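You operate a simulated robot arm through the tools that you are given. There is no shell and no other tool.

Carry out the task below with a simulated two-armed robot. There is one attempt and no reset: what you move stays moved.

TASK
Take the carton marked "cream" from the top of the packing bench and put it on the clear part of the workbench. Put two of the yoghurt pots from the top of the packing bench on the long shelf under the packing bench. Take the cool plate from the top of the packing bench and put it on the long shelf under the packing bench. Fetch the jar from the packing bench in front of the small totes and stand it on the long shelf under the packing bench. Take the cap off the bottle that says "iced tea" on the packing bench in front of the small totes and lay it down there. Stack the can labelled "peaches" from the top of the packing bench on top of the can that says "sweetcorn". Put the tub that says "bearing" from the top of the packing bench on the clear part of the workbench and the tub labelled "gear" on the back of the workbench. Close the middle drawer. Take the blue tape and leave it on the tote shelf under the packing bench. Fetch the tray from the top shelf of the wire rack and set it on the middle shelf of the wire rack. Press the washer start button two times. Pull the right freezer lid open. Any order will do. Set down upright: carton, yoghurt pot, cool plate, jar.

The check looks at the end state, three seconds after you hand in, the way a careful person would. Anything else that was tipped, shoved, dropped, spilled or broken makes it a failure. Lids that push on must go on centred and level and be pressed home; caps that screw on are set level and turned clockwise until they are tight.

THE ROBOT
Two 7-joint arms with fingered hands on one trunk, on a base that moves. Base frame: it is fixed to the floor where the robot stands at the start and does not move with it; the origin is under the middle of the robot, x ahead of it, y to its left, z up. Lengths are in mm, angles in degrees, forces in N, time in s.
The left shoulder is at the start at [21, 214, 1319], the right one opposite. Each reaches about 785 mm from its shoulder. Places, roughly: back of the workbench [1000, -3200, 900]; blue tape (6x6x2 cm) [600, -3100, 200]; bottle [500, -750, 1000]; can [500, -750, 1000]; clear part of the workbench [600, -2700, 900]; cool plate [500, -250, 1000]; crushed carton, tea carton [500, 0, 1000]; jar [500, -250, 1000]; long shelf under the packing bench [700, 600, 300]; middle drawer [400, -2700, 500]; middle shelf of the wire rack [800, -5600, 600]; right freezer lid [-2400, -8100, 800]; tote shelf under the packing bench [700, -600, 300]; tray (24x18x11 cm) [800, -5600, 900]; tub [500, -1000, 1000]; washer start button [600, -6200, 900]; yoghurt pot [750, -500, 1000]. Payload 3.3 kg a hand.
Tool frame (each hand has its own): the origin (TCP) lies between the finger pads and is the grasp point; the fingertips stand 26 mm ahead of it; z points along the fingers, y is the line along which they close. The gripper opens to 132 mm; its body begins 73 mm behind the TCP. The gripper is a hand of 2 fingers: y runs from the thumb to the fingers, the wrist lies at [0, 0, -224] in the tool frame, and closing takes about 1.5 s.
Orientation is told as [roll, pitch, yaw] about the base's x, y, z axes, in that order, counted from this pose: with the fingers straight down and closing along the base's y, the tool's x points along the base's -x, its y along +y and its z along -z.

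THE INTERFACE
- The arms move only by the tool move_arm. It takes "left_motion", "right_motion" or both (then of equal length, played together; a hand with none holds still); each is a list of rows, each a list of 7 numbers: the turn, a rotation vector about the base's x, y, z in degrees, then the shift along the base's x, y, z in mm, then the finger opening in mm, from 0 to 132. In form: [[rx, ry, rz, x, y, z, fingers], ...]. A call has 1 to 20 rows; each row is the pose to reach, as a shift and turn from the pose commanded when the call began. Each row takes 0.2 s and may step no farther than 50 mm and 8.6 degrees from the row before; otherwise, or with a gripper value out of range, the whole call is refused. Where a pose cannot be reached the arm comes as near as it can. A force on the tool above 40 N (or 10 N above the force at the start of the call, whichever is more), or a blocked arm, ends the call early, and 0.2 s more pass. The fingers move at their own pace (about 153 mm/s each) and stop on an object; they squeeze with about 23 N. The grip force told is the motor's: it shows also when the fingers shut on nothing. Time passes only in rows, and 0.2 s behind the last, so rows that repeat a pose let the fingers close. It gives the time, the measured TCP pose, the force on the tool (base axes), the opening and the grip force at its end, in the units of the frame above (readings bear some noise), with the torque about the TCP (base axes, N m) and any sound that the robot's microphone picked up.
- Cameras (640 x 400 px; columns grow to the right, rows downward): "scene" is now at [94.2, -14, 1484.7]; the picture's right is [-0.16, -0.99, -0.00], its down [-0.64, 0.11, -0.76] and it looks along [0.75, -0.12, -0.65] (base axes); focal length 251 px, centre (320, 200). "left" rides on the left gripper at [-66, -3, -99] in its tool frame; the picture's right is [0.04, -1.00, 0.00], its down [0.83, 0.03, -0.55] and it looks along [0.55, 0.02, 0.83] (tool axes); focal length 261 px, centre (320, 200). "right" rides on the right gripper at [66, -3, -99] in its tool frame; the picture's right is [0.04, 1.00, 0.00], its down [-0.83, 0.03, -0.55] and it looks along [-0.55, 0.02, 0.83] (tool axes); focal length 261 px, centre (320, 200). There is no depth. A picture from a camera that has moved, and an enlarged one, comes with that camera's place and axes in the base frame and with its lens.
- capture(camera): a new picture of that camera. No time passes.
- lift_body(by): moves the trunk up (or, below 0, down) by that many mm; the arms and the scene camera ride with it, the base frame stays. It gives what a move gives, with no picture.
- steer(legs): drives the robot by 1 to 6 legs, each [ahead, left, turn to the left] in mm, mm and degrees, along the robot's own axes; the way and the turn of a leg run together, so that a leg with both is an arc; at most 1500 mm and 180 degrees a leg. The arms and the cameras ride along, it lands a little off, and it stops where it bumps. It gives what a move gives.
- hand_shape(shape, hand): the hand has 2 fingers and takes this shape, open, in about a second: jaw (thumb against the fingers, like two jaws); tri (thumb and two fingers); tip (a fingertip pinch); poke (one finger out to press); point (the index stretched); flat (the hand flat); cup (the hand cupped); fist (a fist). The gripper value then closes the fingers along that shape, each until it touches; the sizes above hold for jaw. It gives what a move gives, with no picture.
- head_to(pan, tilt): turns the head with the scene camera to pan (to the left, within 86 degrees either way) and tilt (down, from -29 to 69), counted from straight ahead of the robot (the tilt from the chest, where the trunk bows). It gives what a move gives.
- enlarge(camera, box): a new picture of the part [left, top, right, bottom] of that camera's present view, enlarged. No time passes.
- hand_in(): hands the job in; it is judged then, once.

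Places have to be worked out from the pictures, the camera data and where the tool is seen. Open the grippers and draw the arms clear of the work before you hand the job in, unless the task says otherwise.

The tools are called as a command line: name --argument value ..., lists and objects as JSON in quotes. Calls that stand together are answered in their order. move_arm: Moves the arms, as the interface text tells. Its arguments: {"type":"object","properties":{"left_motion":{"type":"array","items":{"type":"array","items":{"type":"number"}}},"right_motion":{"type":"array","items":{"type":"array","items":{"type":"number"}}}},"required":[]} The other tools are called the same way: lift_body (by) moves the trunk up or down; hand_shape (shape, hand) gives the hand a shape; steer (legs) drives the base; head_to (pan, tilt) turns the head that bears the scene camera; capture (camera) takes a picture; enlarge (camera, box) takes an enlarged picture of a part of a camera's view; hand_in () hands the job in.

At the start:

```text
time: 0.0
left_tool_pos: [345.6, -3.1, 1273.3]
left_tool_rot: [0.1, -0.1, -0.1]
left_ft_force: [0.1, -0.3, -0.3]
left_moment: [0.0, 0.06, -0.01]
left_opening: 131.9
left_grip_force: 0.1
left_shape: jaw
right_tool_pos: [293.2, -368.3, 1196.6]
right_tool_rot: [0.0, 0.0, 0.1]
right_ft_force: [-0.3, 1.0, 0.1]
right_moment: [0.0, -0.03, -0.04]
right_opening: 131.9
right_grip_force: 0.0
right_shape: jaw
trunk travel left (down, up): [-600.0, 161.0]
robot x, y, heading: [0.9, 1.5, -0.0]
head pan, tilt (commanded): [-9.3, 40.8]
```

scene: 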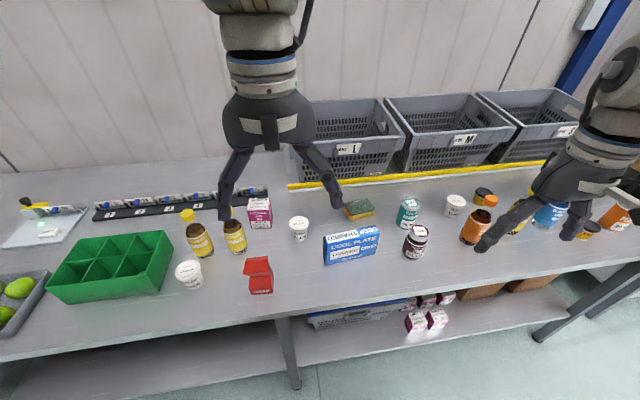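
right: 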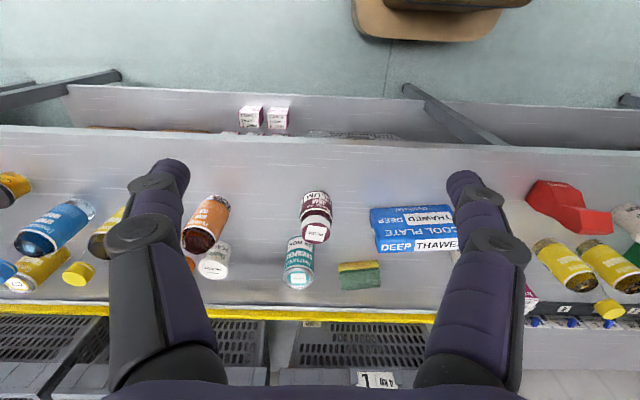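
left: 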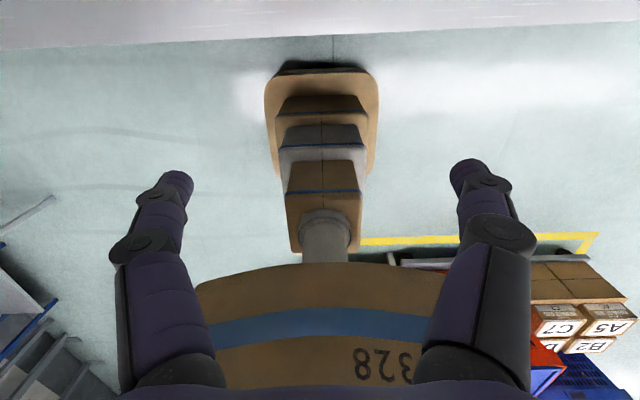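

I start by looking around: the first picture shows the packing bench with many items, so I enlarge parts of it to read the labels.

enlarge --camera "scene" --box '[160, 160, 400, 310]'

enlarge --camera "scene" --box '[400, 150, 640, 300]'

enlarge --camera "scene" --box '[0, 160, 240, 310]'

```text
2.67 times, centred on (280, 235) of scene
camera zoom: at [94.2, -14.0, 1484.7], right [-0.16, -0.99, 0.0], down [-0.64, 0.11, -0.76], along [0.75, -0.12, -0.65], focal length 670 px, centre (427, 107)
```

zoom: 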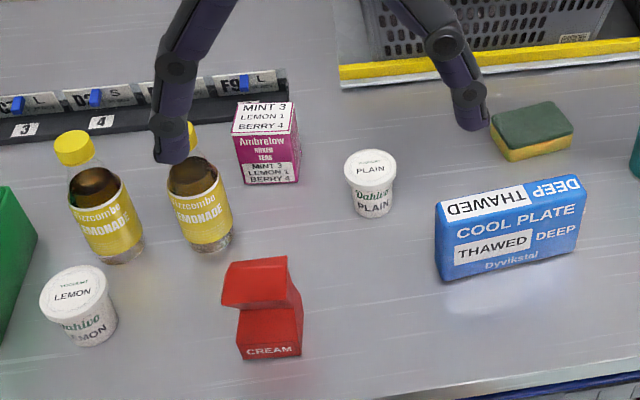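

```text
2.67 times, centred on (520, 225) of scene
camera zoom: at [94.2, -14.0, 1484.7], right [-0.16, -0.99, 0.0], down [-0.64, 0.11, -0.76], along [0.75, -0.12, -0.65], focal length 670 px, centre (-213, 133)
```

zoom: 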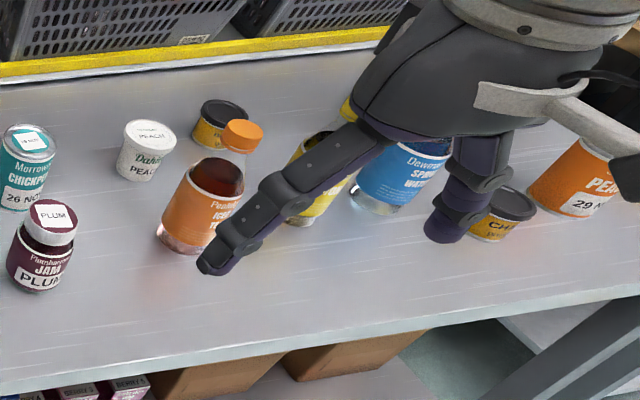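

```text
2.67 times, centred on (120, 235) of scene
camera zoom: at [94.2, -14.0, 1484.7], right [-0.16, -0.99, 0.0], down [-0.64, 0.11, -0.76], along [0.75, -0.12, -0.65], focal length 670 px, centre (853, 107)
```

zoom: 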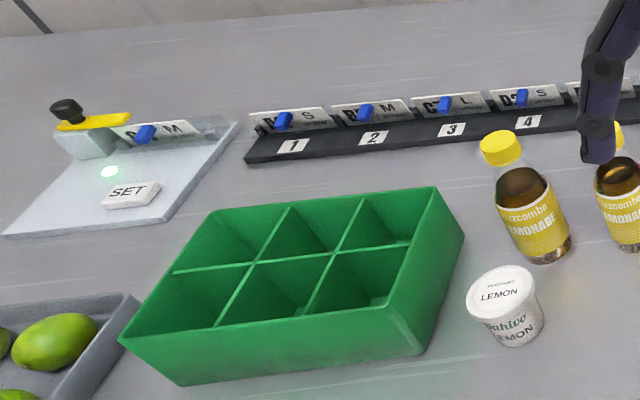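

The cream carton, cool plate, plum jam jar, yoghurt pots and the iced tea bottle are visible; now I look to the right for cans and tubs.

head_to --pan -50 --tilt 35

capture --camera "scene"

enlarge --camera "scene" --box '[200, 130, 440, 280]'

enlarge --camera "scene" --box '[400, 130, 640, 280]'

```text
time: 1.1
left_tool_pos: [344.4, -3.5, 1274.4]
left_tool_rot: [-0.1, 0.0, 0.0]
left_ft_force: [-0.4, 0.3, 0.2]
left_moment: [-0.01, -0.01, -0.01]
left_opening: 132.0
left_grip_force: 0.1
left_shape: jaw
right_tool_pos: [292.7, -368.0, 1196.8]
right_tool_rot: [0.0, 0.0, 0.0]
right_ft_force: [0.7, 0.2, -0.3]
right_moment: [0.0, 0.0, 0.01]
right_opening: 131.9
right_grip_force: 0.0
right_shape: jaw
trunk travel left (down, up): [-600.0, 161.0]
robot x, y, heading: [-2.2, 1.6, -0.1]
head pan, tilt (commanded): [-50.0, 35.0]
```

```text
taken
camera scene: at [67.5, -67.8, 1493.3], right [-0.77, -0.64, 0.0], down [-0.37, 0.44, -0.82], along [0.53, -0.63, -0.57], focal length 251 px, centre (320, 200)
```

scene: 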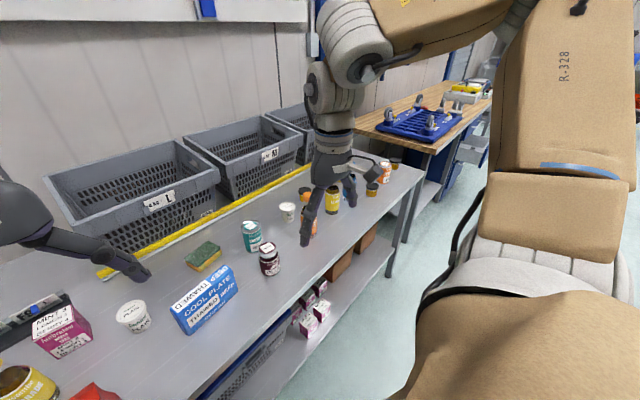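

```text
2.67 times, centred on (320, 205) of scene
camera zoom: at [67.5, -67.8, 1493.3], right [-0.77, -0.64, 0.0], down [-0.37, 0.44, -0.82], along [0.53, -0.63, -0.57], focal length 670 px, centre (320, 187)
```

zoom: 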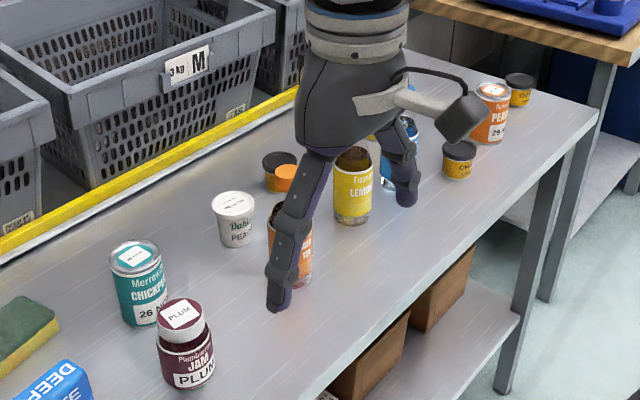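

```text
2.67 times, centred on (520, 205) of scene
camera zoom: at [67.5, -67.8, 1493.3], right [-0.77, -0.64, 0.0], down [-0.37, 0.44, -0.82], along [0.53, -0.63, -0.57], focal length 670 px, centre (-213, 187)
```

zoom: 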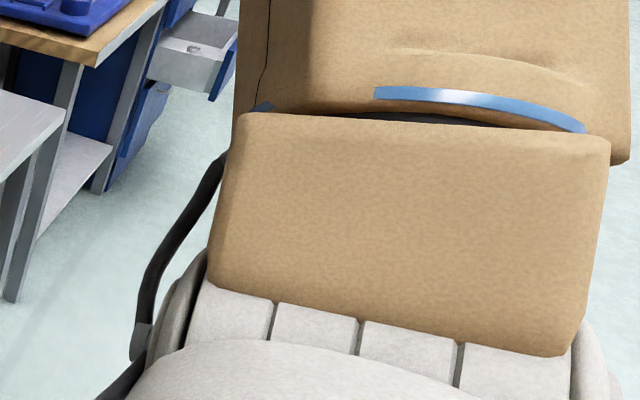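

Now I look to the left end of the bench and at what lies beneath.

head_to --pan 35 --tilt 45

capture --camera "scene"

```text
time: 2.7
left_tool_pos: [346.0, -3.3, 1274.1]
left_tool_rot: [0.0, 0.0, 0.0]
left_ft_force: [1.0, -0.2, 0.4]
left_moment: [0.01, 0.0, 0.0]
left_opening: 132.0
left_grip_force: 0.1
left_shape: jaw
right_tool_pos: [294.1, -368.3, 1196.6]
right_tool_rot: [0.1, 0.0, 0.1]
right_ft_force: [0.2, 0.4, -0.8]
right_moment: [0.02, 0.01, 0.01]
right_opening: 131.9
right_grip_force: 0.1
right_shape: jaw
trunk travel left (down, up): [-600.0, 161.0]
robot x, y, heading: [0.2, 0.9, -0.3]
head pan, tilt (commanded): [35.0, 45.0]
```

```text
taken
camera scene: at [77.5, 46.2, 1478.5], right [0.57, -0.82, 0.0], down [-0.58, -0.41, -0.71], along [0.58, 0.41, -0.71], focal length 251 px, centre (320, 200)
```

scene: 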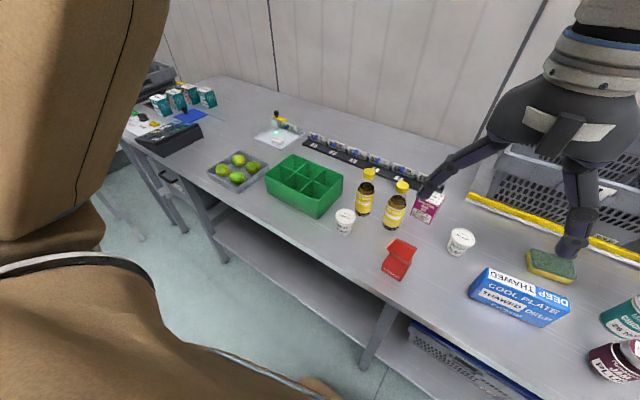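

Let me back away from the bench by 700 mm and lower the trunk for a look at the shelves underneath.

steer --legs '[[-700, 0, 0]]'

lift_body --by -450

head_to --pan 15 --tilt 20

capture --camera "scene"

head_to --pan -40 --tilt 20

capture --camera "scene"

```text
time: 6.4
left_tool_pos: [-345.5, -5.0, 1275.2]
left_tool_rot: [0.0, 0.0, -0.5]
left_ft_force: [-0.5, 0.2, 0.7]
left_moment: [0.02, -0.01, 0.0]
left_opening: 132.0
left_grip_force: 0.1
left_shape: jaw
right_tool_pos: [-398.1, -368.5, 1196.8]
right_tool_rot: [0.0, -0.1, -0.3]
right_ft_force: [0.5, -0.5, -0.7]
right_moment: [0.04, 0.0, -0.04]
right_opening: 131.8
right_grip_force: 0.1
right_shape: jaw
trunk travel left (down, up): [-600.0, 161.0]
robot x, y, heading: [-693.6, -0.5, -0.3]
head pan, tilt (commanded): [35.0, 45.0]
stopped in leg 1: the robot was blocked; the commanded pose is now the measured one
```

```text
refused: -450 is not a number from -400 to 400
```

```text
time: 7.3
left_tool_pos: [-344.4, -4.1, 1274.5]
left_tool_rot: [0.1, 0.1, -0.4]
left_ft_force: [-0.3, -0.8, -0.7]
left_moment: [0.01, 0.02, -0.01]
left_opening: 131.9
left_grip_force: 0.1
left_shape: jaw
right_tool_pos: [-397.3, -368.8, 1197.1]
right_tool_rot: [0.0, 0.0, -0.3]
right_ft_force: [0.3, -0.5, 0.6]
right_moment: [0.0, -0.01, -0.02]
right_opening: 131.8
right_grip_force: 0.1
right_shape: jaw
trunk travel left (down, up): [-600.0, 161.0]
robot x, y, heading: [-693.4, 1.9, -0.0]
head pan, tilt (commanded): [15.0, 20.0]
```

```text
taken
camera scene: at [-589.6, 24.4, 1517.1], right [0.25, -0.97, 0.0], down [-0.33, -0.09, -0.94], along [0.91, 0.24, -0.34], focal length 251 px, centre (320, 200)
```

scene: 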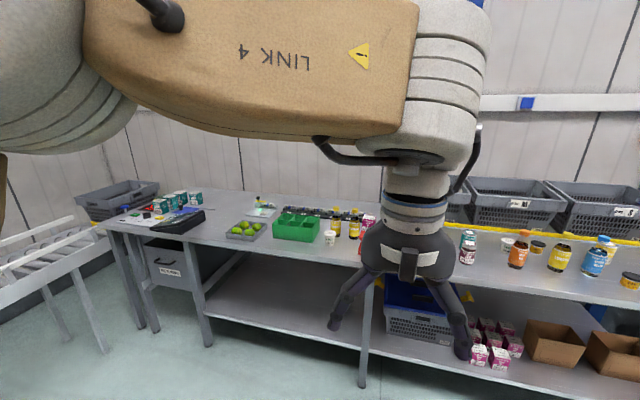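

```text
time: 8.6
left_tool_pos: [-344.4, -4.3, 1273.1]
left_tool_rot: [0.0, 0.0, -0.3]
left_ft_force: [-0.3, -0.6, -0.3]
left_moment: [0.0, -0.03, -0.01]
left_opening: 132.0
left_grip_force: 0.1
left_shape: jaw
right_tool_pos: [-398.4, -369.2, 1197.3]
right_tool_rot: [0.1, 0.0, -0.3]
right_ft_force: [0.0, -0.7, -0.1]
right_moment: [0.0, -0.01, -0.02]
right_opening: 131.7
right_grip_force: 0.0
right_shape: jaw
trunk travel left (down, up): [-600.0, 161.0]
robot x, y, heading: [-690.5, 4.0, -0.7]
head pan, tilt (commanded): [-40.0, 20.0]
```

```text
taken
camera scene: at [-608.4, -59.5, 1517.2], right [-0.65, -0.76, 0.0], down [-0.26, 0.22, -0.94], along [0.72, -0.61, -0.34], focal length 251 px, centre (320, 200)
```

scene: 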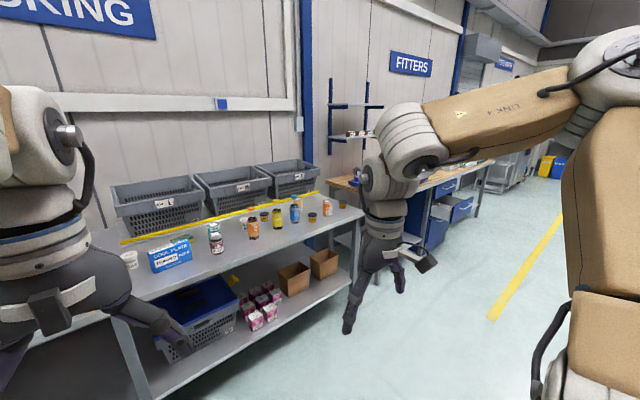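

The robot was stopped right at -693 mm (something behind), so I drive forward slightly and then lower the trunk to see beneath the bench.

steer --legs '[[60, 0, 0]]'

lift_body --by -400

head_to --pan 20 --tilt 20

capture --camera "scene"

capture --camera "left"

head_to --pan -30 --tilt 15

capture --camera "scene"

```text
time: 9.5
left_tool_pos: [-281.3, -4.2, 1273.1]
left_tool_rot: [0.0, 0.1, -0.3]
left_ft_force: [0.7, 0.1, 0.2]
left_moment: [0.02, 0.03, -0.01]
left_opening: 131.9
left_grip_force: 0.0
left_shape: jaw
right_tool_pos: [-334.1, -369.1, 1196.3]
right_tool_rot: [0.0, 0.1, -0.4]
right_ft_force: [0.3, 0.0, -0.1]
right_moment: [0.01, 0.02, 0.04]
right_opening: 131.7
right_grip_force: 0.1
right_shape: jaw
trunk travel left (down, up): [-600.0, 161.0]
robot x, y, heading: [-632.5, 1.2, -0.2]
head pan, tilt (commanded): [-40.0, 20.0]
```

```text
time: 13.3
left_tool_pos: [-283.8, -5.5, 874.7]
left_tool_rot: [0.0, 0.0, -0.3]
left_ft_force: [0.4, 0.2, 0.9]
left_moment: [-0.02, -0.01, 0.0]
left_opening: 132.2
left_grip_force: 0.1
left_shape: jaw
right_tool_pos: [-338.9, -368.5, 798.6]
right_tool_rot: [0.0, 0.0, -0.3]
right_ft_force: [-0.2, 0.4, 0.6]
right_moment: [-0.01, -0.02, 0.01]
right_opening: 131.6
right_grip_force: 0.1
right_shape: jaw
trunk travel left (down, up): [-200.0, 561.0]
robot x, y, heading: [-633.0, 2.1, -0.3]
head pan, tilt (commanded): [-40.0, 20.0]
```

```text
time: 14.7
left_tool_pos: [-283.9, -5.3, 873.9]
left_tool_rot: [0.0, 0.0, -0.3]
left_ft_force: [-0.1, 0.4, 0.2]
left_moment: [-0.02, 0.01, -0.01]
left_opening: 131.9
left_grip_force: 0.2
left_shape: jaw
right_tool_pos: [-339.1, -369.2, 796.3]
right_tool_rot: [0.0, 0.0, -0.2]
right_ft_force: [-0.7, 0.6, -0.2]
right_moment: [-0.03, -0.02, 0.0]
right_opening: 132.1
right_grip_force: 0.1
right_shape: jaw
trunk travel left (down, up): [-200.0, 561.0]
robot x, y, heading: [-628.9, -0.6, -0.0]
head pan, tilt (commanded): [20.0, 20.0]
```

```text
taken
camera scene: at [-473.5, 31.4, 1113.5], right [0.34, -0.94, 0.0], down [-0.32, -0.11, -0.94], along [0.89, 0.32, -0.34], focal length 251 px, centre (320, 200)
```

scene: 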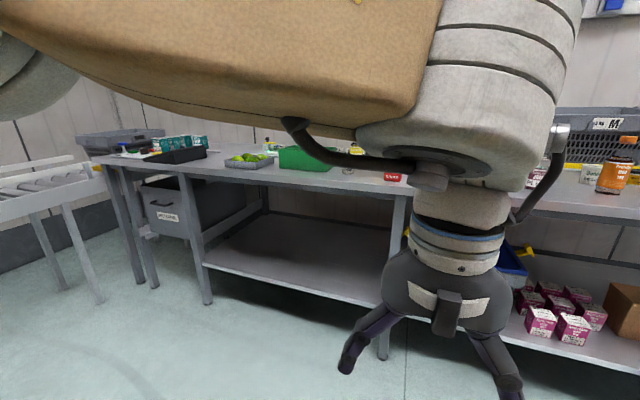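

```text
taken
camera left: at [-218.5, -7.4, 973.9], right [-0.05, -1.0, 0.0], down [-0.83, 0.04, 0.55], along [-0.55, 0.03, -0.83], focal length 261 px, centre (320, 200)
```

left: 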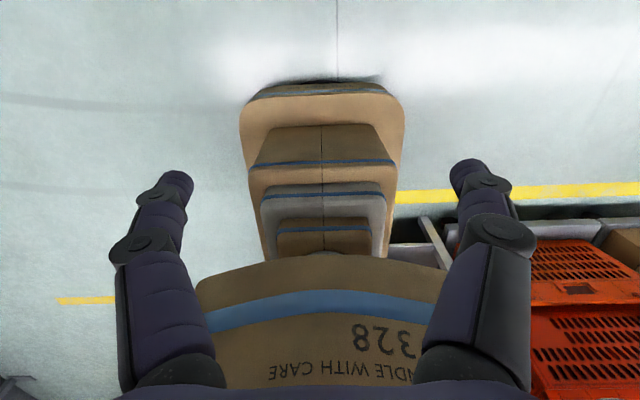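

```text
time: 15.8
left_tool_pos: [-283.3, -5.1, 873.5]
left_tool_rot: [0.1, 0.0, -0.3]
left_ft_force: [0.0, -0.5, 0.4]
left_moment: [0.05, 0.0, 0.0]
left_opening: 131.9
left_grip_force: 0.1
left_shape: jaw
right_tool_pos: [-337.2, -368.4, 797.6]
right_tool_rot: [0.1, 0.1, -0.3]
right_ft_force: [0.0, 0.7, 0.6]
right_moment: [-0.02, -0.01, 0.04]
right_opening: 132.1
right_grip_force: 0.1
right_shape: jaw
trunk travel left (down, up): [-200.0, 561.0]
robot x, y, heading: [-627.3, 0.0, -0.3]
head pan, tilt (commanded): [-30.0, 15.0]
```

```text
taken
camera scene: at [-480.5, -47.0, 1121.6], right [-0.5, -0.86, 0.0], down [-0.22, 0.13, -0.97], along [0.83, -0.49, -0.26], focal length 251 px, centre (320, 200)
```

scene: 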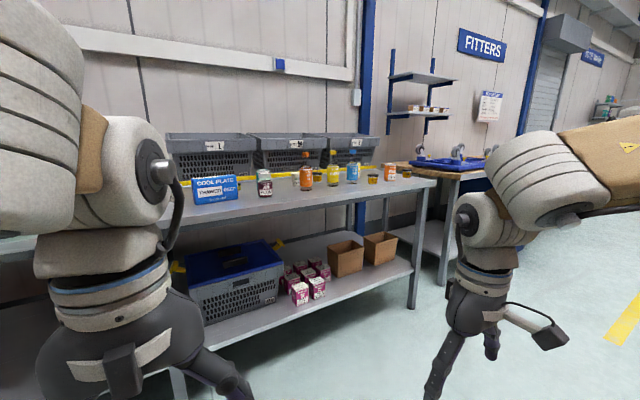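

The layout is clear: the empty long shelf is under the left part and the tote shelf under the right part; the bench top works out at about z 870. I raise the trunk again and drive back to the bench, a bit left, so the lemon and plain yoghurt pots lie ahead of the two arms.

lift_body --by 400

steer --legs '[[625, 120, 0.3]]'

head_to --pan 0 --tilt 50

capture --camera "scene"

capture --camera "right"

capture --camera "left"

```text
time: 19.7
left_tool_pos: [-284.8, -5.0, 1274.3]
left_tool_rot: [0.0, -0.1, -0.5]
left_ft_force: [0.2, 0.4, 0.3]
left_moment: [-0.03, -0.01, 0.04]
left_opening: 132.0
left_grip_force: 0.0
left_shape: jaw
right_tool_pos: [-338.4, -368.7, 1197.7]
right_tool_rot: [0.0, -0.1, -0.3]
right_ft_force: [0.7, -0.5, 0.2]
right_moment: [0.01, 0.0, 0.01]
right_opening: 132.0
right_grip_force: 0.2
right_shape: jaw
trunk travel left (down, up): [-600.0, 161.0]
robot x, y, heading: [-629.8, 5.2, -0.2]
head pan, tilt (commanded): [-30.0, 15.0]
```

```text
time: 23.2
left_tool_pos: [350.3, 107.1, 1273.2]
left_tool_rot: [0.0, 0.0, -0.8]
left_ft_force: [0.5, 1.3, 0.0]
left_moment: [0.0, 0.01, -0.01]
left_opening: 132.1
left_grip_force: 0.0
left_shape: jaw
right_tool_pos: [293.1, -256.4, 1196.9]
right_tool_rot: [0.1, 0.0, -0.8]
right_ft_force: [0.4, -0.4, 0.2]
right_moment: [0.0, 0.02, 0.02]
right_opening: 131.9
right_grip_force: 0.0
right_shape: jaw
trunk travel left (down, up): [-600.0, 161.0]
robot x, y, heading: [4.5, 116.2, -0.8]
head pan, tilt (commanded): [-30.0, 15.0]
```

```text
time: 24.3
left_tool_pos: [349.7, 108.1, 1274.7]
left_tool_rot: [0.1, 0.0, -1.0]
left_ft_force: [0.7, 0.0, -1.0]
left_moment: [-0.01, 0.0, 0.03]
left_opening: 131.8
left_grip_force: 0.0
left_shape: jaw
right_tool_pos: [293.1, -256.9, 1196.5]
right_tool_rot: [0.0, 0.0, -0.8]
right_ft_force: [0.1, 0.3, 0.2]
right_moment: [0.0, -0.01, -0.01]
right_opening: 131.7
right_grip_force: 0.1
right_shape: jaw
trunk travel left (down, up): [-600.0, 161.0]
robot x, y, heading: [0.9, 118.0, -0.5]
head pan, tilt (commanded): [0.0, 50.0]
```

```text
taken
camera scene: at [92.5, 114.4, 1471.7], right [-0.02, -1.0, 0.0], down [-0.77, 0.01, -0.64], along [0.64, -0.01, -0.77], focal length 251 px, centre (320, 200)
```

scene: 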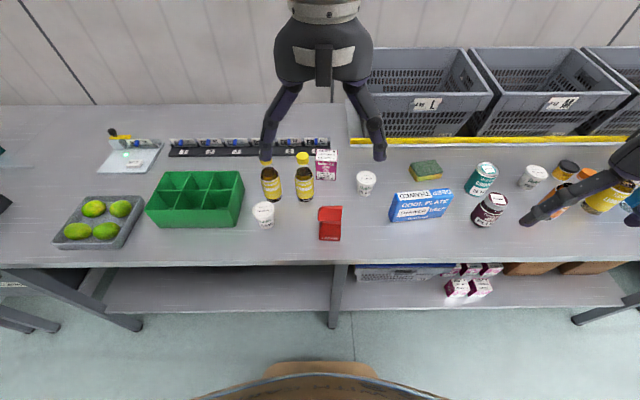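

```text
taken
camera right: at [228.6, -258.0, 1295.7], right [-0.03, 1.0, 0.0], down [0.83, 0.02, 0.55], along [0.55, 0.01, -0.83], focal length 261 px, centre (320, 200)
```

right: 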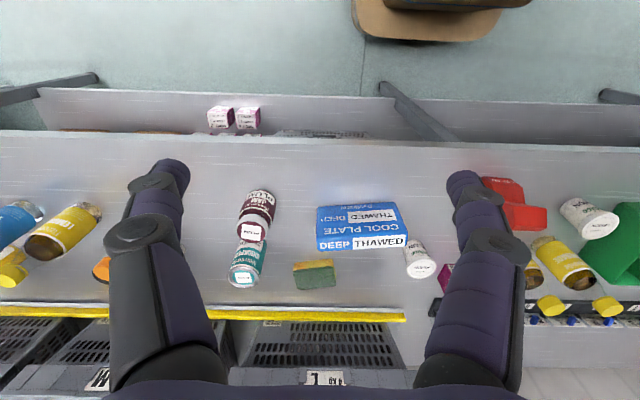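

```text
taken
camera left: at [415.8, 104.1, 1373.9], right [-0.06, -1.0, 0.0], down [-0.83, 0.05, 0.55], along [-0.55, 0.03, -0.83], focal length 261 px, centre (320, 200)
```

left: 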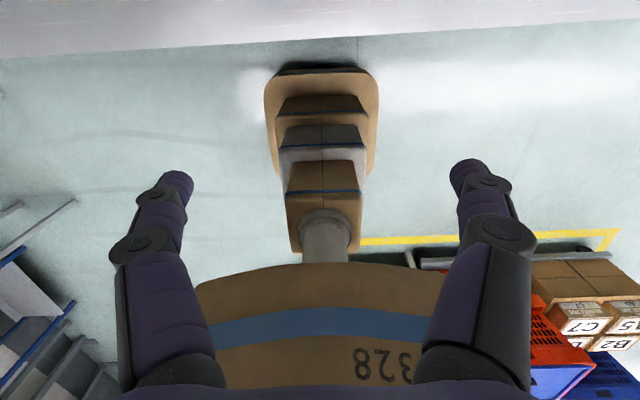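

From the two views I put the lemon pot near (512, 267) and the plain pot near (622, -44). I move the left hand (tilted forward 40° to keep clear of the bottles) and the right hand to pre-grasp poses above them.

move_arm --left_motion '[[0, -4.5, 0, 9, 18, -20, 132], [0, -9, 0, 18, 36, -50, 132], [0, -13.5, 0, 28, 54, -80, 120], [0, -18, 0, 38, 72, -110, 110], [0, -22.5, 0, 48, 90, -140, 100], [0, -27, 0, 57, 108, -170, 100], [0, -31.5, 0, 66, 126, -200, 100], [0, -36, 0, 75, 144, -230, 100], [0, -40, 0, 85, 159, -262, 100]]' --right_motion '[[0, 0, 0, 36, 23, 0, 132], [0, 0, 0, 72, 47, 0, 132], [0, 0, 0, 109, 71, -10, 120], [0, 0, 0, 145, 95, -25, 110], [0, 0, 0, 182, 118, -45, 100], [0, 0, 0, 218, 142, -65, 100], [0, 0, 0, 254, 166, -85, 100], [0, 0, 0, 291, 190, -110, 100], [0, 0, 0, 327, 213, -137, 100]]'

capture --camera "left"

capture --camera "right"

capture --camera "scene"

```text
refused: row 8 steps farther than a row can; nothing moved
```

```text
taken
camera left: at [415.8, 104.1, 1373.9], right [-0.06, -1.0, 0.0], down [-0.83, 0.05, 0.55], along [-0.55, 0.03, -0.83], focal length 261 px, centre (320, 200)
```

left: 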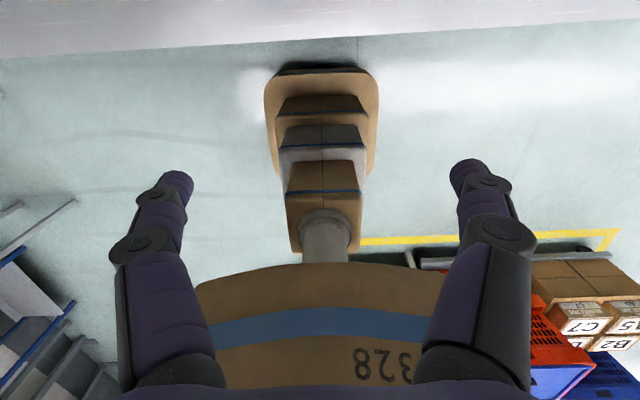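

```text
taken
camera right: at [228.6, -258.0, 1295.7], right [-0.03, 1.0, 0.0], down [0.83, 0.02, 0.55], along [0.55, 0.01, -0.83], focal length 261 px, centre (320, 200)
```

right: 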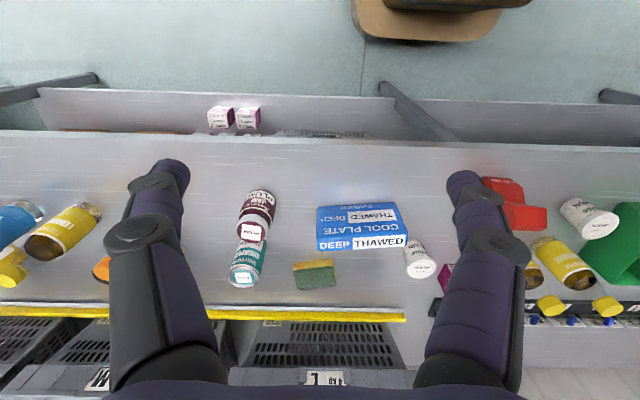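

```text
taken
camera scene: at [92.5, 114.4, 1471.7], right [-0.02, -1.0, 0.0], down [-0.77, 0.01, -0.64], along [0.64, -0.01, -0.77], focal length 251 px, centre (320, 200)
```

scene: 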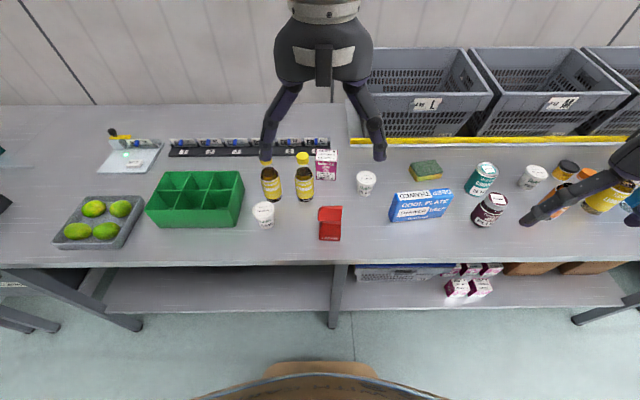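

One step was a little too long; I repeat it with finer rows.

move_arm --left_motion '[[0, -4, 0, 8, 15, -20, 132], [0, -8, 0, 16, 30, -44, 132], [0, -12, 0, 24, 45, -68, 120], [0, -16, 0, 32, 60, -92, 110], [0, -20, 0, 40, 75, -116, 100], [0, -24, 0, 48, 90, -140, 100], [0, -28, 0, 56, 105, -164, 100], [0, -32, 0, 64, 120, -188, 100], [0, -35, 0, 72, 135, -212, 100], [0, -38, 0, 79, 148, -238, 100], [0, -40, 0, 85, 159, -262, 100]]' --right_motion '[[0, 0, 0, 30, 19, 0, 132], [0, 0, 0, 60, 38, 0, 132], [0, 0, 0, 90, 58, -10, 120], [0, 0, 0, 120, 77, -22, 110], [0, 0, 0, 150, 97, -36, 100], [0, 0, 0, 180, 116, -52, 100], [0, 0, 0, 210, 136, -68, 100], [0, 0, 0, 240, 155, -84, 100], [0, 0, 0, 270, 175, -100, 100], [0, 0, 0, 298, 194, -118, 100], [0, 0, 0, 327, 213, -137, 100]]'

capture --camera "left"

capture --camera "right"

capture --camera "scene"

```text
time: 26.7
left_tool_pos: [436.3, 268.1, 1010.8]
left_tool_rot: [0.6, -40.1, -1.1]
left_ft_force: [0.1, -0.8, -0.7]
left_moment: [-0.01, -0.01, 0.03]
left_opening: 100.6
left_grip_force: 0.1
left_shape: jaw
right_tool_pos: [426.2, -180.2, 1107.4]
right_tool_rot: [0.2, 0.0, -0.8]
right_ft_force: [0.6, 0.5, 0.4]
right_moment: [-0.01, 0.04, 0.0]
right_opening: 100.1
right_grip_force: 0.1
right_shape: jaw
right hand out of reach, approached as far as the arm can: row 4, 5, 6, 7, 8, 9, 10, 11
trunk travel left (down, up): [-600.0, 161.0]
robot x, y, heading: [7.8, 115.2, -1.0]
head pan, tilt (commanded): [0.0, 50.0]
```

```text
taken
camera left: at [423.2, 264.6, 1129.7], right [-0.04, -1.0, -0.04], down [-0.99, 0.05, -0.11], along [0.11, 0.03, -0.99], focal length 261 px, centre (320, 200)
```

left: 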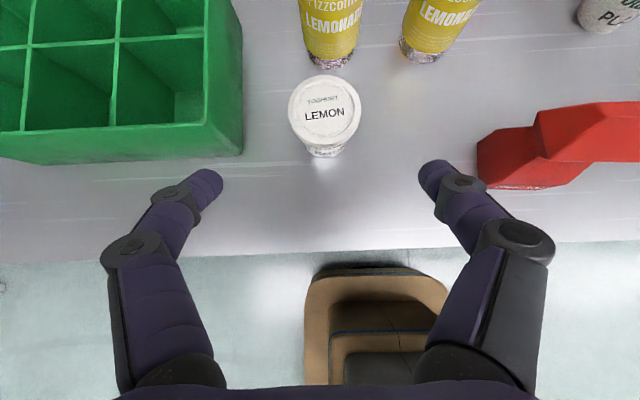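

```text
taken
camera right: at [360.5, -182.8, 1206.5], right [-0.03, 1.0, 0.0], down [0.83, 0.02, 0.55], along [0.55, 0.02, -0.83], focal length 261 px, centre (320, 200)
```

right: 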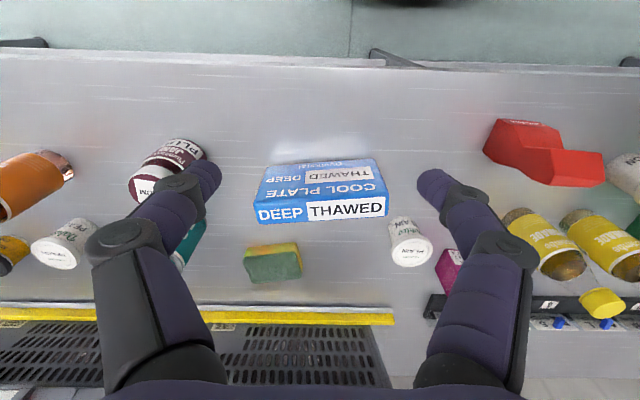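

```text
taken
camera scene: at [93.2, 115.3, 1471.5], right [-0.01, -1.0, 0.0], down [-0.77, 0.01, -0.64], along [0.64, -0.01, -0.77], focal length 251 px, centre (320, 200)
```

scene: 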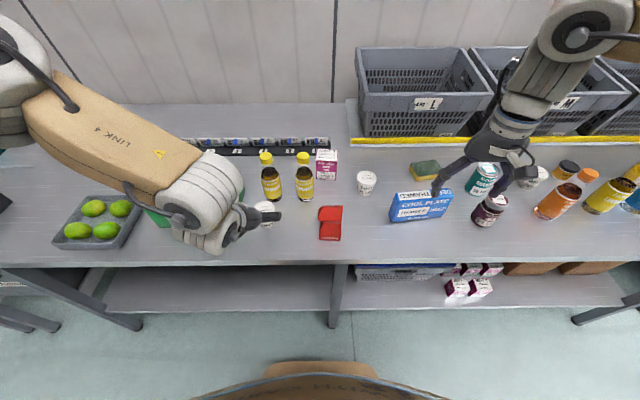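

The left hand is well placed: I compute the lemon pot at about (525, 263), lid near z 915, the green box edge at y≈354. I advance along the finger direction with the opening at 80 and close; the right hand will first withdraw a bit since fingers-down was out of its reach.

move_arm --left_motion '[[0, 0, 0, 22, -1, -29, 80], [0, 0, 0, 44, -2, -58, 80], [0, 0, 0, 66, -4, -88, 80], [0, 0, 0, 89, -5, -117, 80], [0, 0, 0, 89, -5, -117, 80]]'

capture --camera "left"

```text
time: 27.9
left_tool_pos: [525.0, 261.6, 896.0]
left_tool_rot: [0.8, -40.0, -1.3]
left_ft_force: [-0.3, 0.5, 0.2]
left_moment: [0.02, 0.01, -0.01]
left_opening: 80.3
left_grip_force: 0.1
left_shape: jaw
right_tool_pos: [424.1, -180.7, 1108.4]
right_tool_rot: [0.1, 0.0, -0.8]
right_ft_force: [-0.5, 0.7, 0.2]
right_moment: [0.01, -0.04, 0.01]
right_opening: 100.3
right_grip_force: 0.1
right_shape: jaw
trunk travel left (down, up): [-600.0, 161.0]
robot x, y, heading: [5.6, 111.2, -0.7]
head pan, tilt (commanded): [0.0, 50.0]
```

```text
taken
camera left: at [511.4, 257.5, 1015.1], right [-0.04, -1.0, -0.04], down [-0.99, 0.05, -0.11], along [0.11, 0.03, -0.99], focal length 261 px, centre (320, 200)
```

left: 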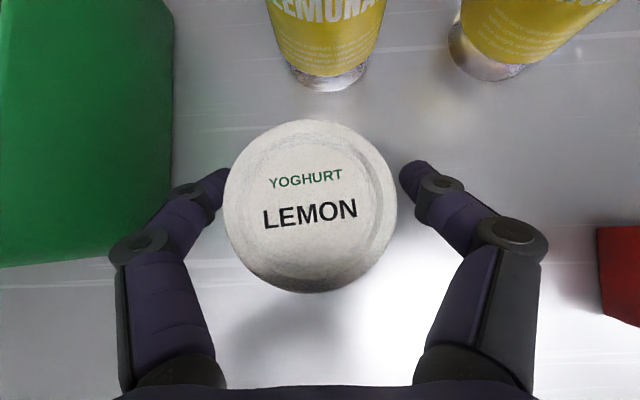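

The lid sits centred between the fingers, so I close on the lemon pot and lift it slightly.

move_arm --left_motion '[[0, 0, 0, -4, 1, 0, 40], [0, 0, 0, -4, 1, 0, 20], [0, 0, 0, -4, 1, 0, 20], [0, 0, 0, -4, 1, 0, 20], [0, 0, 0, -4, 1, 0, 20], [0, 0, 0, -4, 1, 15, 20], [0, 0, 0, -4, 1, 40, 20], [0, 0, 0, -10, 1, 70, 20]]'

capture --camera "left"

```text
time: 29.7
left_tool_pos: [514.9, 261.9, 965.0]
left_tool_rot: [0.8, -40.0, -1.1]
left_ft_force: [-0.4, 0.0, -0.6]
left_moment: [0.01, -0.03, -0.05]
left_opening: 10.8
left_grip_force: 23.1
left_shape: jaw
right_tool_pos: [424.7, -181.4, 1108.4]
right_tool_rot: [0.1, -0.1, -0.9]
right_ft_force: [-0.2, -0.8, -0.1]
right_moment: [0.0, -0.02, 0.01]
right_opening: 100.2
right_grip_force: 0.0
right_shape: jaw
trunk travel left (down, up): [-600.0, 161.0]
robot x, y, heading: [2.7, 118.6, -1.1]
head pan, tilt (commanded): [0.0, 50.0]
```

```text
taken
camera left: at [501.4, 259.5, 1083.9], right [-0.04, -1.0, -0.04], down [-0.99, 0.05, -0.11], along [0.11, 0.03, -0.99], focal length 261 px, centre (320, 200)
```

left: 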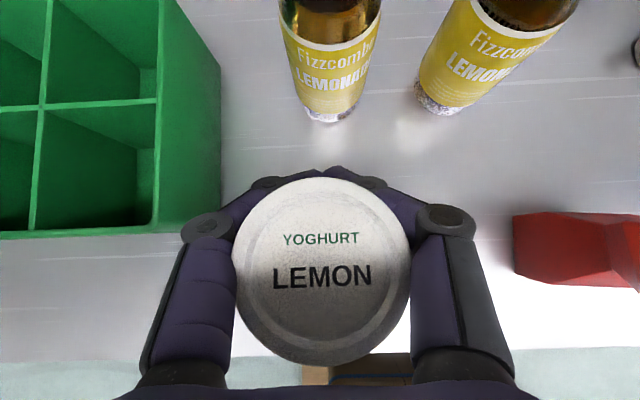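

The lemon pot is held upright in the wrapped fingers. Next I look closely at the cool plate from the right camera to plan its grasp.

enlarge --camera "right" --box '[200, 120, 440, 270]'

enlarge --camera "scene" --box '[310, 140, 550, 290]'

```text
2.67 times, centred on (320, 195) of right
camera zoom: at [359.7, -183.3, 1206.7], right [-0.03, 1.0, 0.0], down [0.83, 0.02, 0.55], along [0.55, 0.02, -0.83], focal length 695 px, centre (320, 213)
```

zoom: 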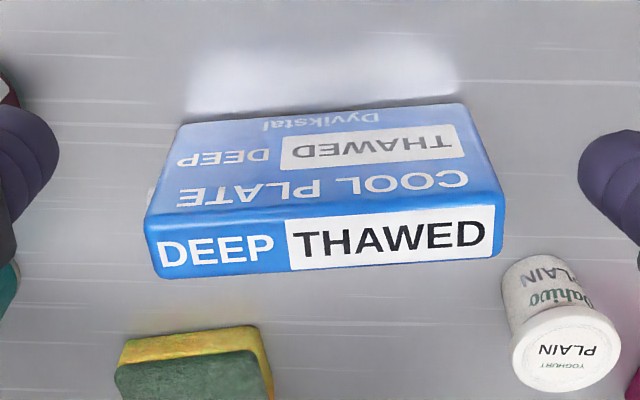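

```text
2.67 times, centred on (430, 215) of scene
camera zoom: at [92.2, 114.6, 1471.6], right [-0.01, -1.0, 0.0], down [-0.77, 0.01, -0.64], along [0.64, -0.01, -0.77], focal length 670 px, centre (27, 160)
```

zoom: 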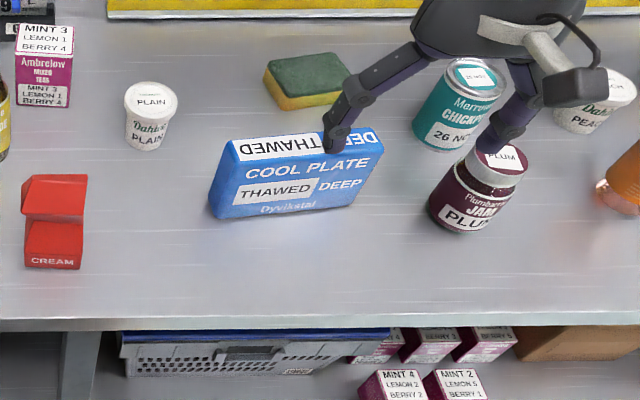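

The cool plate is about 154×37×85 mm, centred near (544, −175), turned about 7°, top at z≈947, table near z 862. I retract the left hand with the pot, and test how the right hand responds, before driving closer.

move_arm --left_motion '[[0, 0, 0, -30, 10, 35, 20], [0, 0, 0, -65, 20, 65, 20], [0, 0, 0, -100, 30, 95, 20], [0, 0, 0, -135, 35, 125, 20], [0, 0, 0, -170, 40, 150, 20]]' --right_motion '[[0, 0, 0, 0, 0, 10, 100], [0, 0, 0, -10, 0, 20, 100], [0, 0, 0, -20, 0, 30, 100], [0, 0, 0, -30, 0, 35, 100], [0, 0, 0, -40, 0, 40, 100]]'

```text
time: 30.9
left_tool_pos: [373.7, 282.3, 1111.7]
left_tool_rot: [0.8, -40.1, -1.2]
left_ft_force: [0.1, -0.4, -0.9]
left_moment: [-0.01, -0.08, 0.04]
left_opening: 10.7
left_grip_force: 22.6
left_shape: jaw
left hand out of reach, approached as far as the arm can: row 5
right_tool_pos: [383.4, -186.7, 1146.3]
right_tool_rot: [0.1, 0.0, -0.7]
right_ft_force: [-0.1, 0.0, 1.0]
right_moment: [0.03, 0.02, 0.02]
right_opening: 100.4
right_grip_force: 0.1
right_shape: jaw
trunk travel left (down, up): [-600.0, 161.0]
robot x, y, heading: [3.7, 115.7, -0.8]
head pan, tilt (commanded): [0.0, 50.0]
```

The commanded pose follows the reached one, good. Now I drive 110 mm closer to the bench for better reach.

steer --legs '[[110, 0, 0.8]]'

move_arm --right_motion '[[0, 0, -8, 5, 0, 0, 100], [0, 0, -16, 10, 0, 0, 100], [0, 0, -24, 15, 0, 0, 100], [0, 0, -32, 20, 0, 0, 100], [0, 0, -40, 25, 0, 0, 100], [0, 0, -48, 30, 0, 0, 100], [0, 0, -56, 35, 0, 0, 100], [0, 0, -64, 40, 0, 0, 100], [0, 0, -72, 45, 0, 0, 100], [0, 0, -80, 48, 0, 0, 100], [0, 0, -83, 50, 0, 0, 100]]'

capture --camera "right"

```text
time: 32.0
left_tool_pos: [483.3, 287.6, 1110.7]
left_tool_rot: [0.7, -39.9, -0.1]
left_ft_force: [0.3, -0.5, -2.4]
left_moment: [-0.01, -0.02, 0.01]
left_opening: 11.1
left_grip_force: 23.1
left_shape: jaw
right_tool_pos: [499.8, -178.8, 1145.3]
right_tool_rot: [0.0, 0.0, 0.1]
right_ft_force: [0.3, -0.6, 0.0]
right_moment: [-0.01, 0.06, 0.0]
right_opening: 100.2
right_grip_force: 0.0
right_shape: jaw
trunk travel left (down, up): [-600.0, 161.0]
robot x, y, heading: [118.2, 111.5, 0.3]
head pan, tilt (commanded): [0.0, 50.0]
```

```text
time: 34.5
left_tool_pos: [481.8, 289.3, 1110.4]
left_tool_rot: [0.8, -40.0, -0.2]
left_ft_force: [1.2, 0.1, -1.5]
left_moment: [0.01, -0.05, -0.03]
left_opening: 11.0
left_grip_force: 22.7
left_shape: jaw
right_tool_pos: [539.7, -186.1, 1141.8]
right_tool_rot: [0.2, 0.1, -83.2]
right_ft_force: [0.0, -0.6, -0.8]
right_moment: [0.02, 0.01, 0.02]
right_opening: 100.5
right_grip_force: 0.1
right_shape: jaw
right hand out of reach, approached as far as the arm can: row 8, 9, 10, 11
trunk travel left (down, up): [-600.0, 161.0]
robot x, y, heading: [112.6, 117.4, 0.2]
head pan, tilt (commanded): [0.0, 50.0]
```

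```text
taken
camera right: at [528.8, -121.9, 1240.3], right [0.99, 0.16, 0.0], down [0.13, -0.82, 0.55], along [0.09, -0.54, -0.83], focal length 261 px, centre (320, 200)
```

right: 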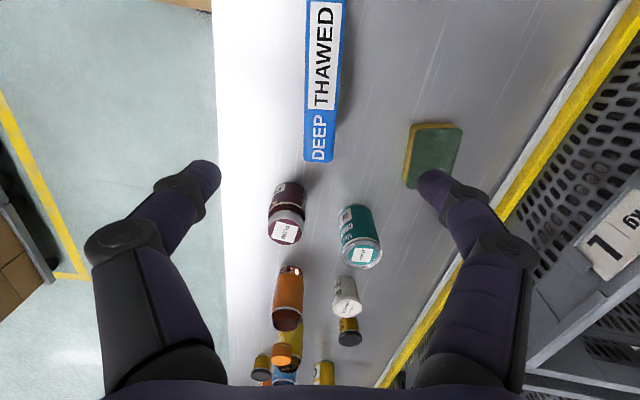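

The yaw works and the plate lies squarely between the fingers. I descend to z≈908 over the plate's middle with the fingers at 84 mm.

move_arm --right_motion '[[0, 0, 0, 2, 4, -45, 84], [0, 0, 0, 4, 8, -90, 84], [0, 0, 0, 4, 10, -135, 84], [0, 0, 0, 4, 10, -180, 84], [0, 0, 0, 4, 10, -215, 84], [0, 0, 0, 4, 10, -233, 84]]'

capture --camera "right"

```text
time: 35.9
left_tool_pos: [481.5, 288.4, 1111.1]
left_tool_rot: [0.6, -40.0, -0.2]
left_ft_force: [-0.1, -0.5, -1.2]
left_moment: [-0.03, -0.02, 0.0]
left_opening: 10.8
left_grip_force: 23.0
left_shape: jaw
right_tool_pos: [506.2, -207.7, 978.4]
right_tool_rot: [1.3, 0.4, -82.6]
right_ft_force: [0.0, 4.3, 31.3]
right_moment: [0.29, -1.72, 0.26]
right_opening: 84.5
right_grip_force: 0.0
right_shape: jaw
right hand out of reach, approached as far as the arm can: row 2, 3, 4, 5, 6
trunk travel left (down, up): [-600.0, 161.0]
robot x, y, heading: [117.4, 115.3, 0.1]
head pan, tilt (commanded): [0.0, 50.0]
stopped in row 6 (right hand): the force on the tool passed its limit at 43 N (the readings are from after the stop); the commanded pose is now the measured one
```

```text
taken
camera right: at [493.8, -143.8, 1077.7], right [0.99, 0.17, 0.02], down [0.13, -0.83, 0.55], along [0.11, -0.54, -0.84], focal length 261 px, centre (320, 200)
```

right: 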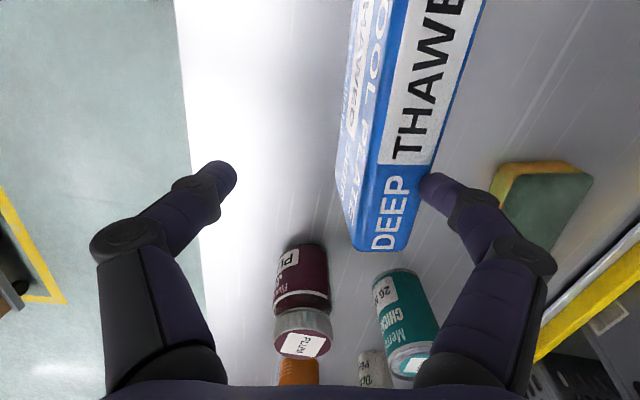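

The arm ran out of reach with that yaw and drifted onto the plate's top edge; I lift the hand away at once and inspect the plate.

move_arm --right_motion '[[0, 0, 0, 0, 0, 20, 84], [0, 0, 0, 0, 0, 50, 84], [0, 0, 0, -10, 0, 90, 84], [0, 0, 0, -20, 0, 120, 84]]'

capture --camera "scene"

```text
time: 36.9
left_tool_pos: [480.7, 288.4, 1110.2]
left_tool_rot: [0.7, -40.0, -0.3]
left_ft_force: [0.8, -0.4, -1.2]
left_moment: [0.0, -0.03, 0.02]
left_opening: 10.7
left_grip_force: 23.1
left_shape: jaw
right_tool_pos: [483.7, -209.4, 1094.1]
right_tool_rot: [0.7, 0.3, -82.7]
right_ft_force: [-0.7, -0.1, 0.0]
right_moment: [-0.01, -0.02, 0.01]
right_opening: 84.2
right_grip_force: 0.1
right_shape: jaw
trunk travel left (down, up): [-600.0, 161.0]
robot x, y, heading: [114.7, 116.9, 0.1]
head pan, tilt (commanded): [0.0, 50.0]
```

```text
taken
camera scene: at [202.0, 115.7, 1471.6], right [0.0, -1.0, 0.0], down [-0.77, 0.0, -0.64], along [0.64, 0.0, -0.77], focal length 251 px, centre (320, 200)
```

scene: 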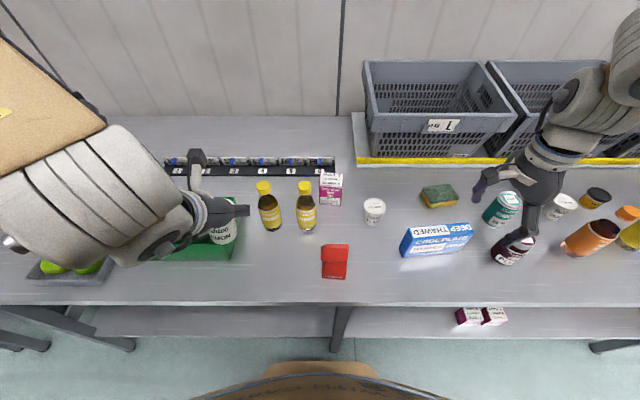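

The plate is still standing in place. The elbow geometry suggests raising the trunk so the wrist lies well below the shoulder; I do that and then re-approach high above the plate.

lift_body --by 160

move_arm --right_motion '[[0, 0, 0, 15, 8, -10, 84], [0, 0, 0, 30, 16, -20, 84], [0, 0, 0, 45, 24, -30, 84], [0, 0, 0, 60, 34, -40, 84]]'

```text
time: 38.7
left_tool_pos: [482.6, 288.3, 1270.8]
left_tool_rot: [0.8, -40.0, -0.2]
left_ft_force: [0.6, 0.4, -0.8]
left_moment: [0.0, -0.07, 0.01]
left_opening: 10.8
left_grip_force: 23.0
left_shape: jaw
right_tool_pos: [484.2, -211.7, 1255.9]
right_tool_rot: [0.7, 0.2, -82.7]
right_ft_force: [0.1, 0.1, -0.1]
right_moment: [-0.01, -0.01, 0.0]
right_opening: 84.2
right_grip_force: 0.1
right_shape: jaw
trunk travel left (down, up): [-760.0, 1.0]
robot x, y, heading: [117.0, 114.4, 0.2]
head pan, tilt (commanded): [0.0, 50.0]
```

```text
time: 39.7
left_tool_pos: [483.4, 289.1, 1270.0]
left_tool_rot: [0.7, -39.8, -0.1]
left_ft_force: [-0.1, 0.2, -1.6]
left_moment: [-0.04, 0.0, 0.01]
left_opening: 10.6
left_grip_force: 23.6
left_shape: jaw
right_tool_pos: [538.7, -182.8, 1216.0]
right_tool_rot: [0.8, 0.4, -82.8]
right_ft_force: [-1.0, 0.1, 0.8]
right_moment: [0.0, 0.02, 0.03]
right_opening: 84.3
right_grip_force: 0.1
right_shape: jaw
right hand out of reach, approached as far as the arm can: row 4
trunk travel left (down, up): [-760.0, 1.0]
robot x, y, heading: [116.0, 119.8, 0.3]
head pan, tilt (commanded): [0.0, 50.0]
```

It stalls again near x=540; I test descending to z≈1070 (still clear of the plate).

move_arm --right_motion '[[0, 0, 0, 0, 0, -40, 84], [0, 0, 0, 0, 0, -80, 84], [0, 0, 0, 0, 0, -120, 84], [0, 0, 0, 0, 0, -145, 84]]'

```text
time: 40.7
left_tool_pos: [483.9, 287.9, 1271.2]
left_tool_rot: [0.7, -40.0, -0.2]
left_ft_force: [-0.2, -0.1, -1.7]
left_moment: [0.04, -0.04, 0.02]
left_opening: 10.8
left_grip_force: 23.4
left_shape: jaw
right_tool_pos: [501.2, -217.4, 1129.4]
right_tool_rot: [0.8, 0.3, -82.6]
right_ft_force: [0.8, 0.3, 0.7]
right_moment: [0.03, 0.0, 0.04]
right_opening: 84.2
right_grip_force: 0.1
right_shape: jaw
right hand out of reach, approached as far as the arm can: row 1, 2, 3, 4
trunk travel left (down, up): [-760.0, 1.0]
robot x, y, heading: [116.2, 111.9, -0.0]
head pan, tilt (commanded): [0.0, 50.0]
```

Measured reach limits suggest the wrist must stay within about 405 mm of the shoulder with fingers down, so I want the shoulders lower and the robot straight in front of the plate. First I raise both hands relative to the body so that lowering the trunk is safe.

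move_arm --left_motion '[[0, 0, 0, 0, 0, 30, 20], [0, 0, 0, 0, 0, 60, 20], [0, 0, 0, 0, 0, 90, 20], [0, 0, 0, 0, 0, 120, 20], [0, 0, 0, 0, 0, 150, 20], [0, 0, 0, 0, 0, 160, 20]]' --right_motion '[[0, 0, 0, -15, 8, 40, 84], [0, 0, 0, -30, 16, 80, 84], [0, 0, 0, -45, 24, 120, 84], [0, 0, 0, -55, 32, 160, 84], [0, 0, 0, -60, 40, 200, 84], [0, 0, 0, -60, 40, 215, 84]]'

```text
time: 42.1
left_tool_pos: [483.6, 287.5, 1431.4]
left_tool_rot: [0.7, -40.0, -0.1]
left_ft_force: [0.2, -0.5, -1.6]
left_moment: [-0.01, 0.0, 0.02]
left_opening: 10.8
left_grip_force: 23.0
left_shape: jaw
right_tool_pos: [440.1, -175.5, 1346.1]
right_tool_rot: [0.5, 0.3, -82.6]
right_ft_force: [0.2, -0.1, 0.1]
right_moment: [0.01, -0.01, -0.01]
right_opening: 84.5
right_grip_force: 0.0
right_shape: jaw
trunk travel left (down, up): [-760.0, 1.0]
robot x, y, heading: [117.4, 114.4, 0.1]
head pan, tilt (commanded): [0.0, 50.0]
```

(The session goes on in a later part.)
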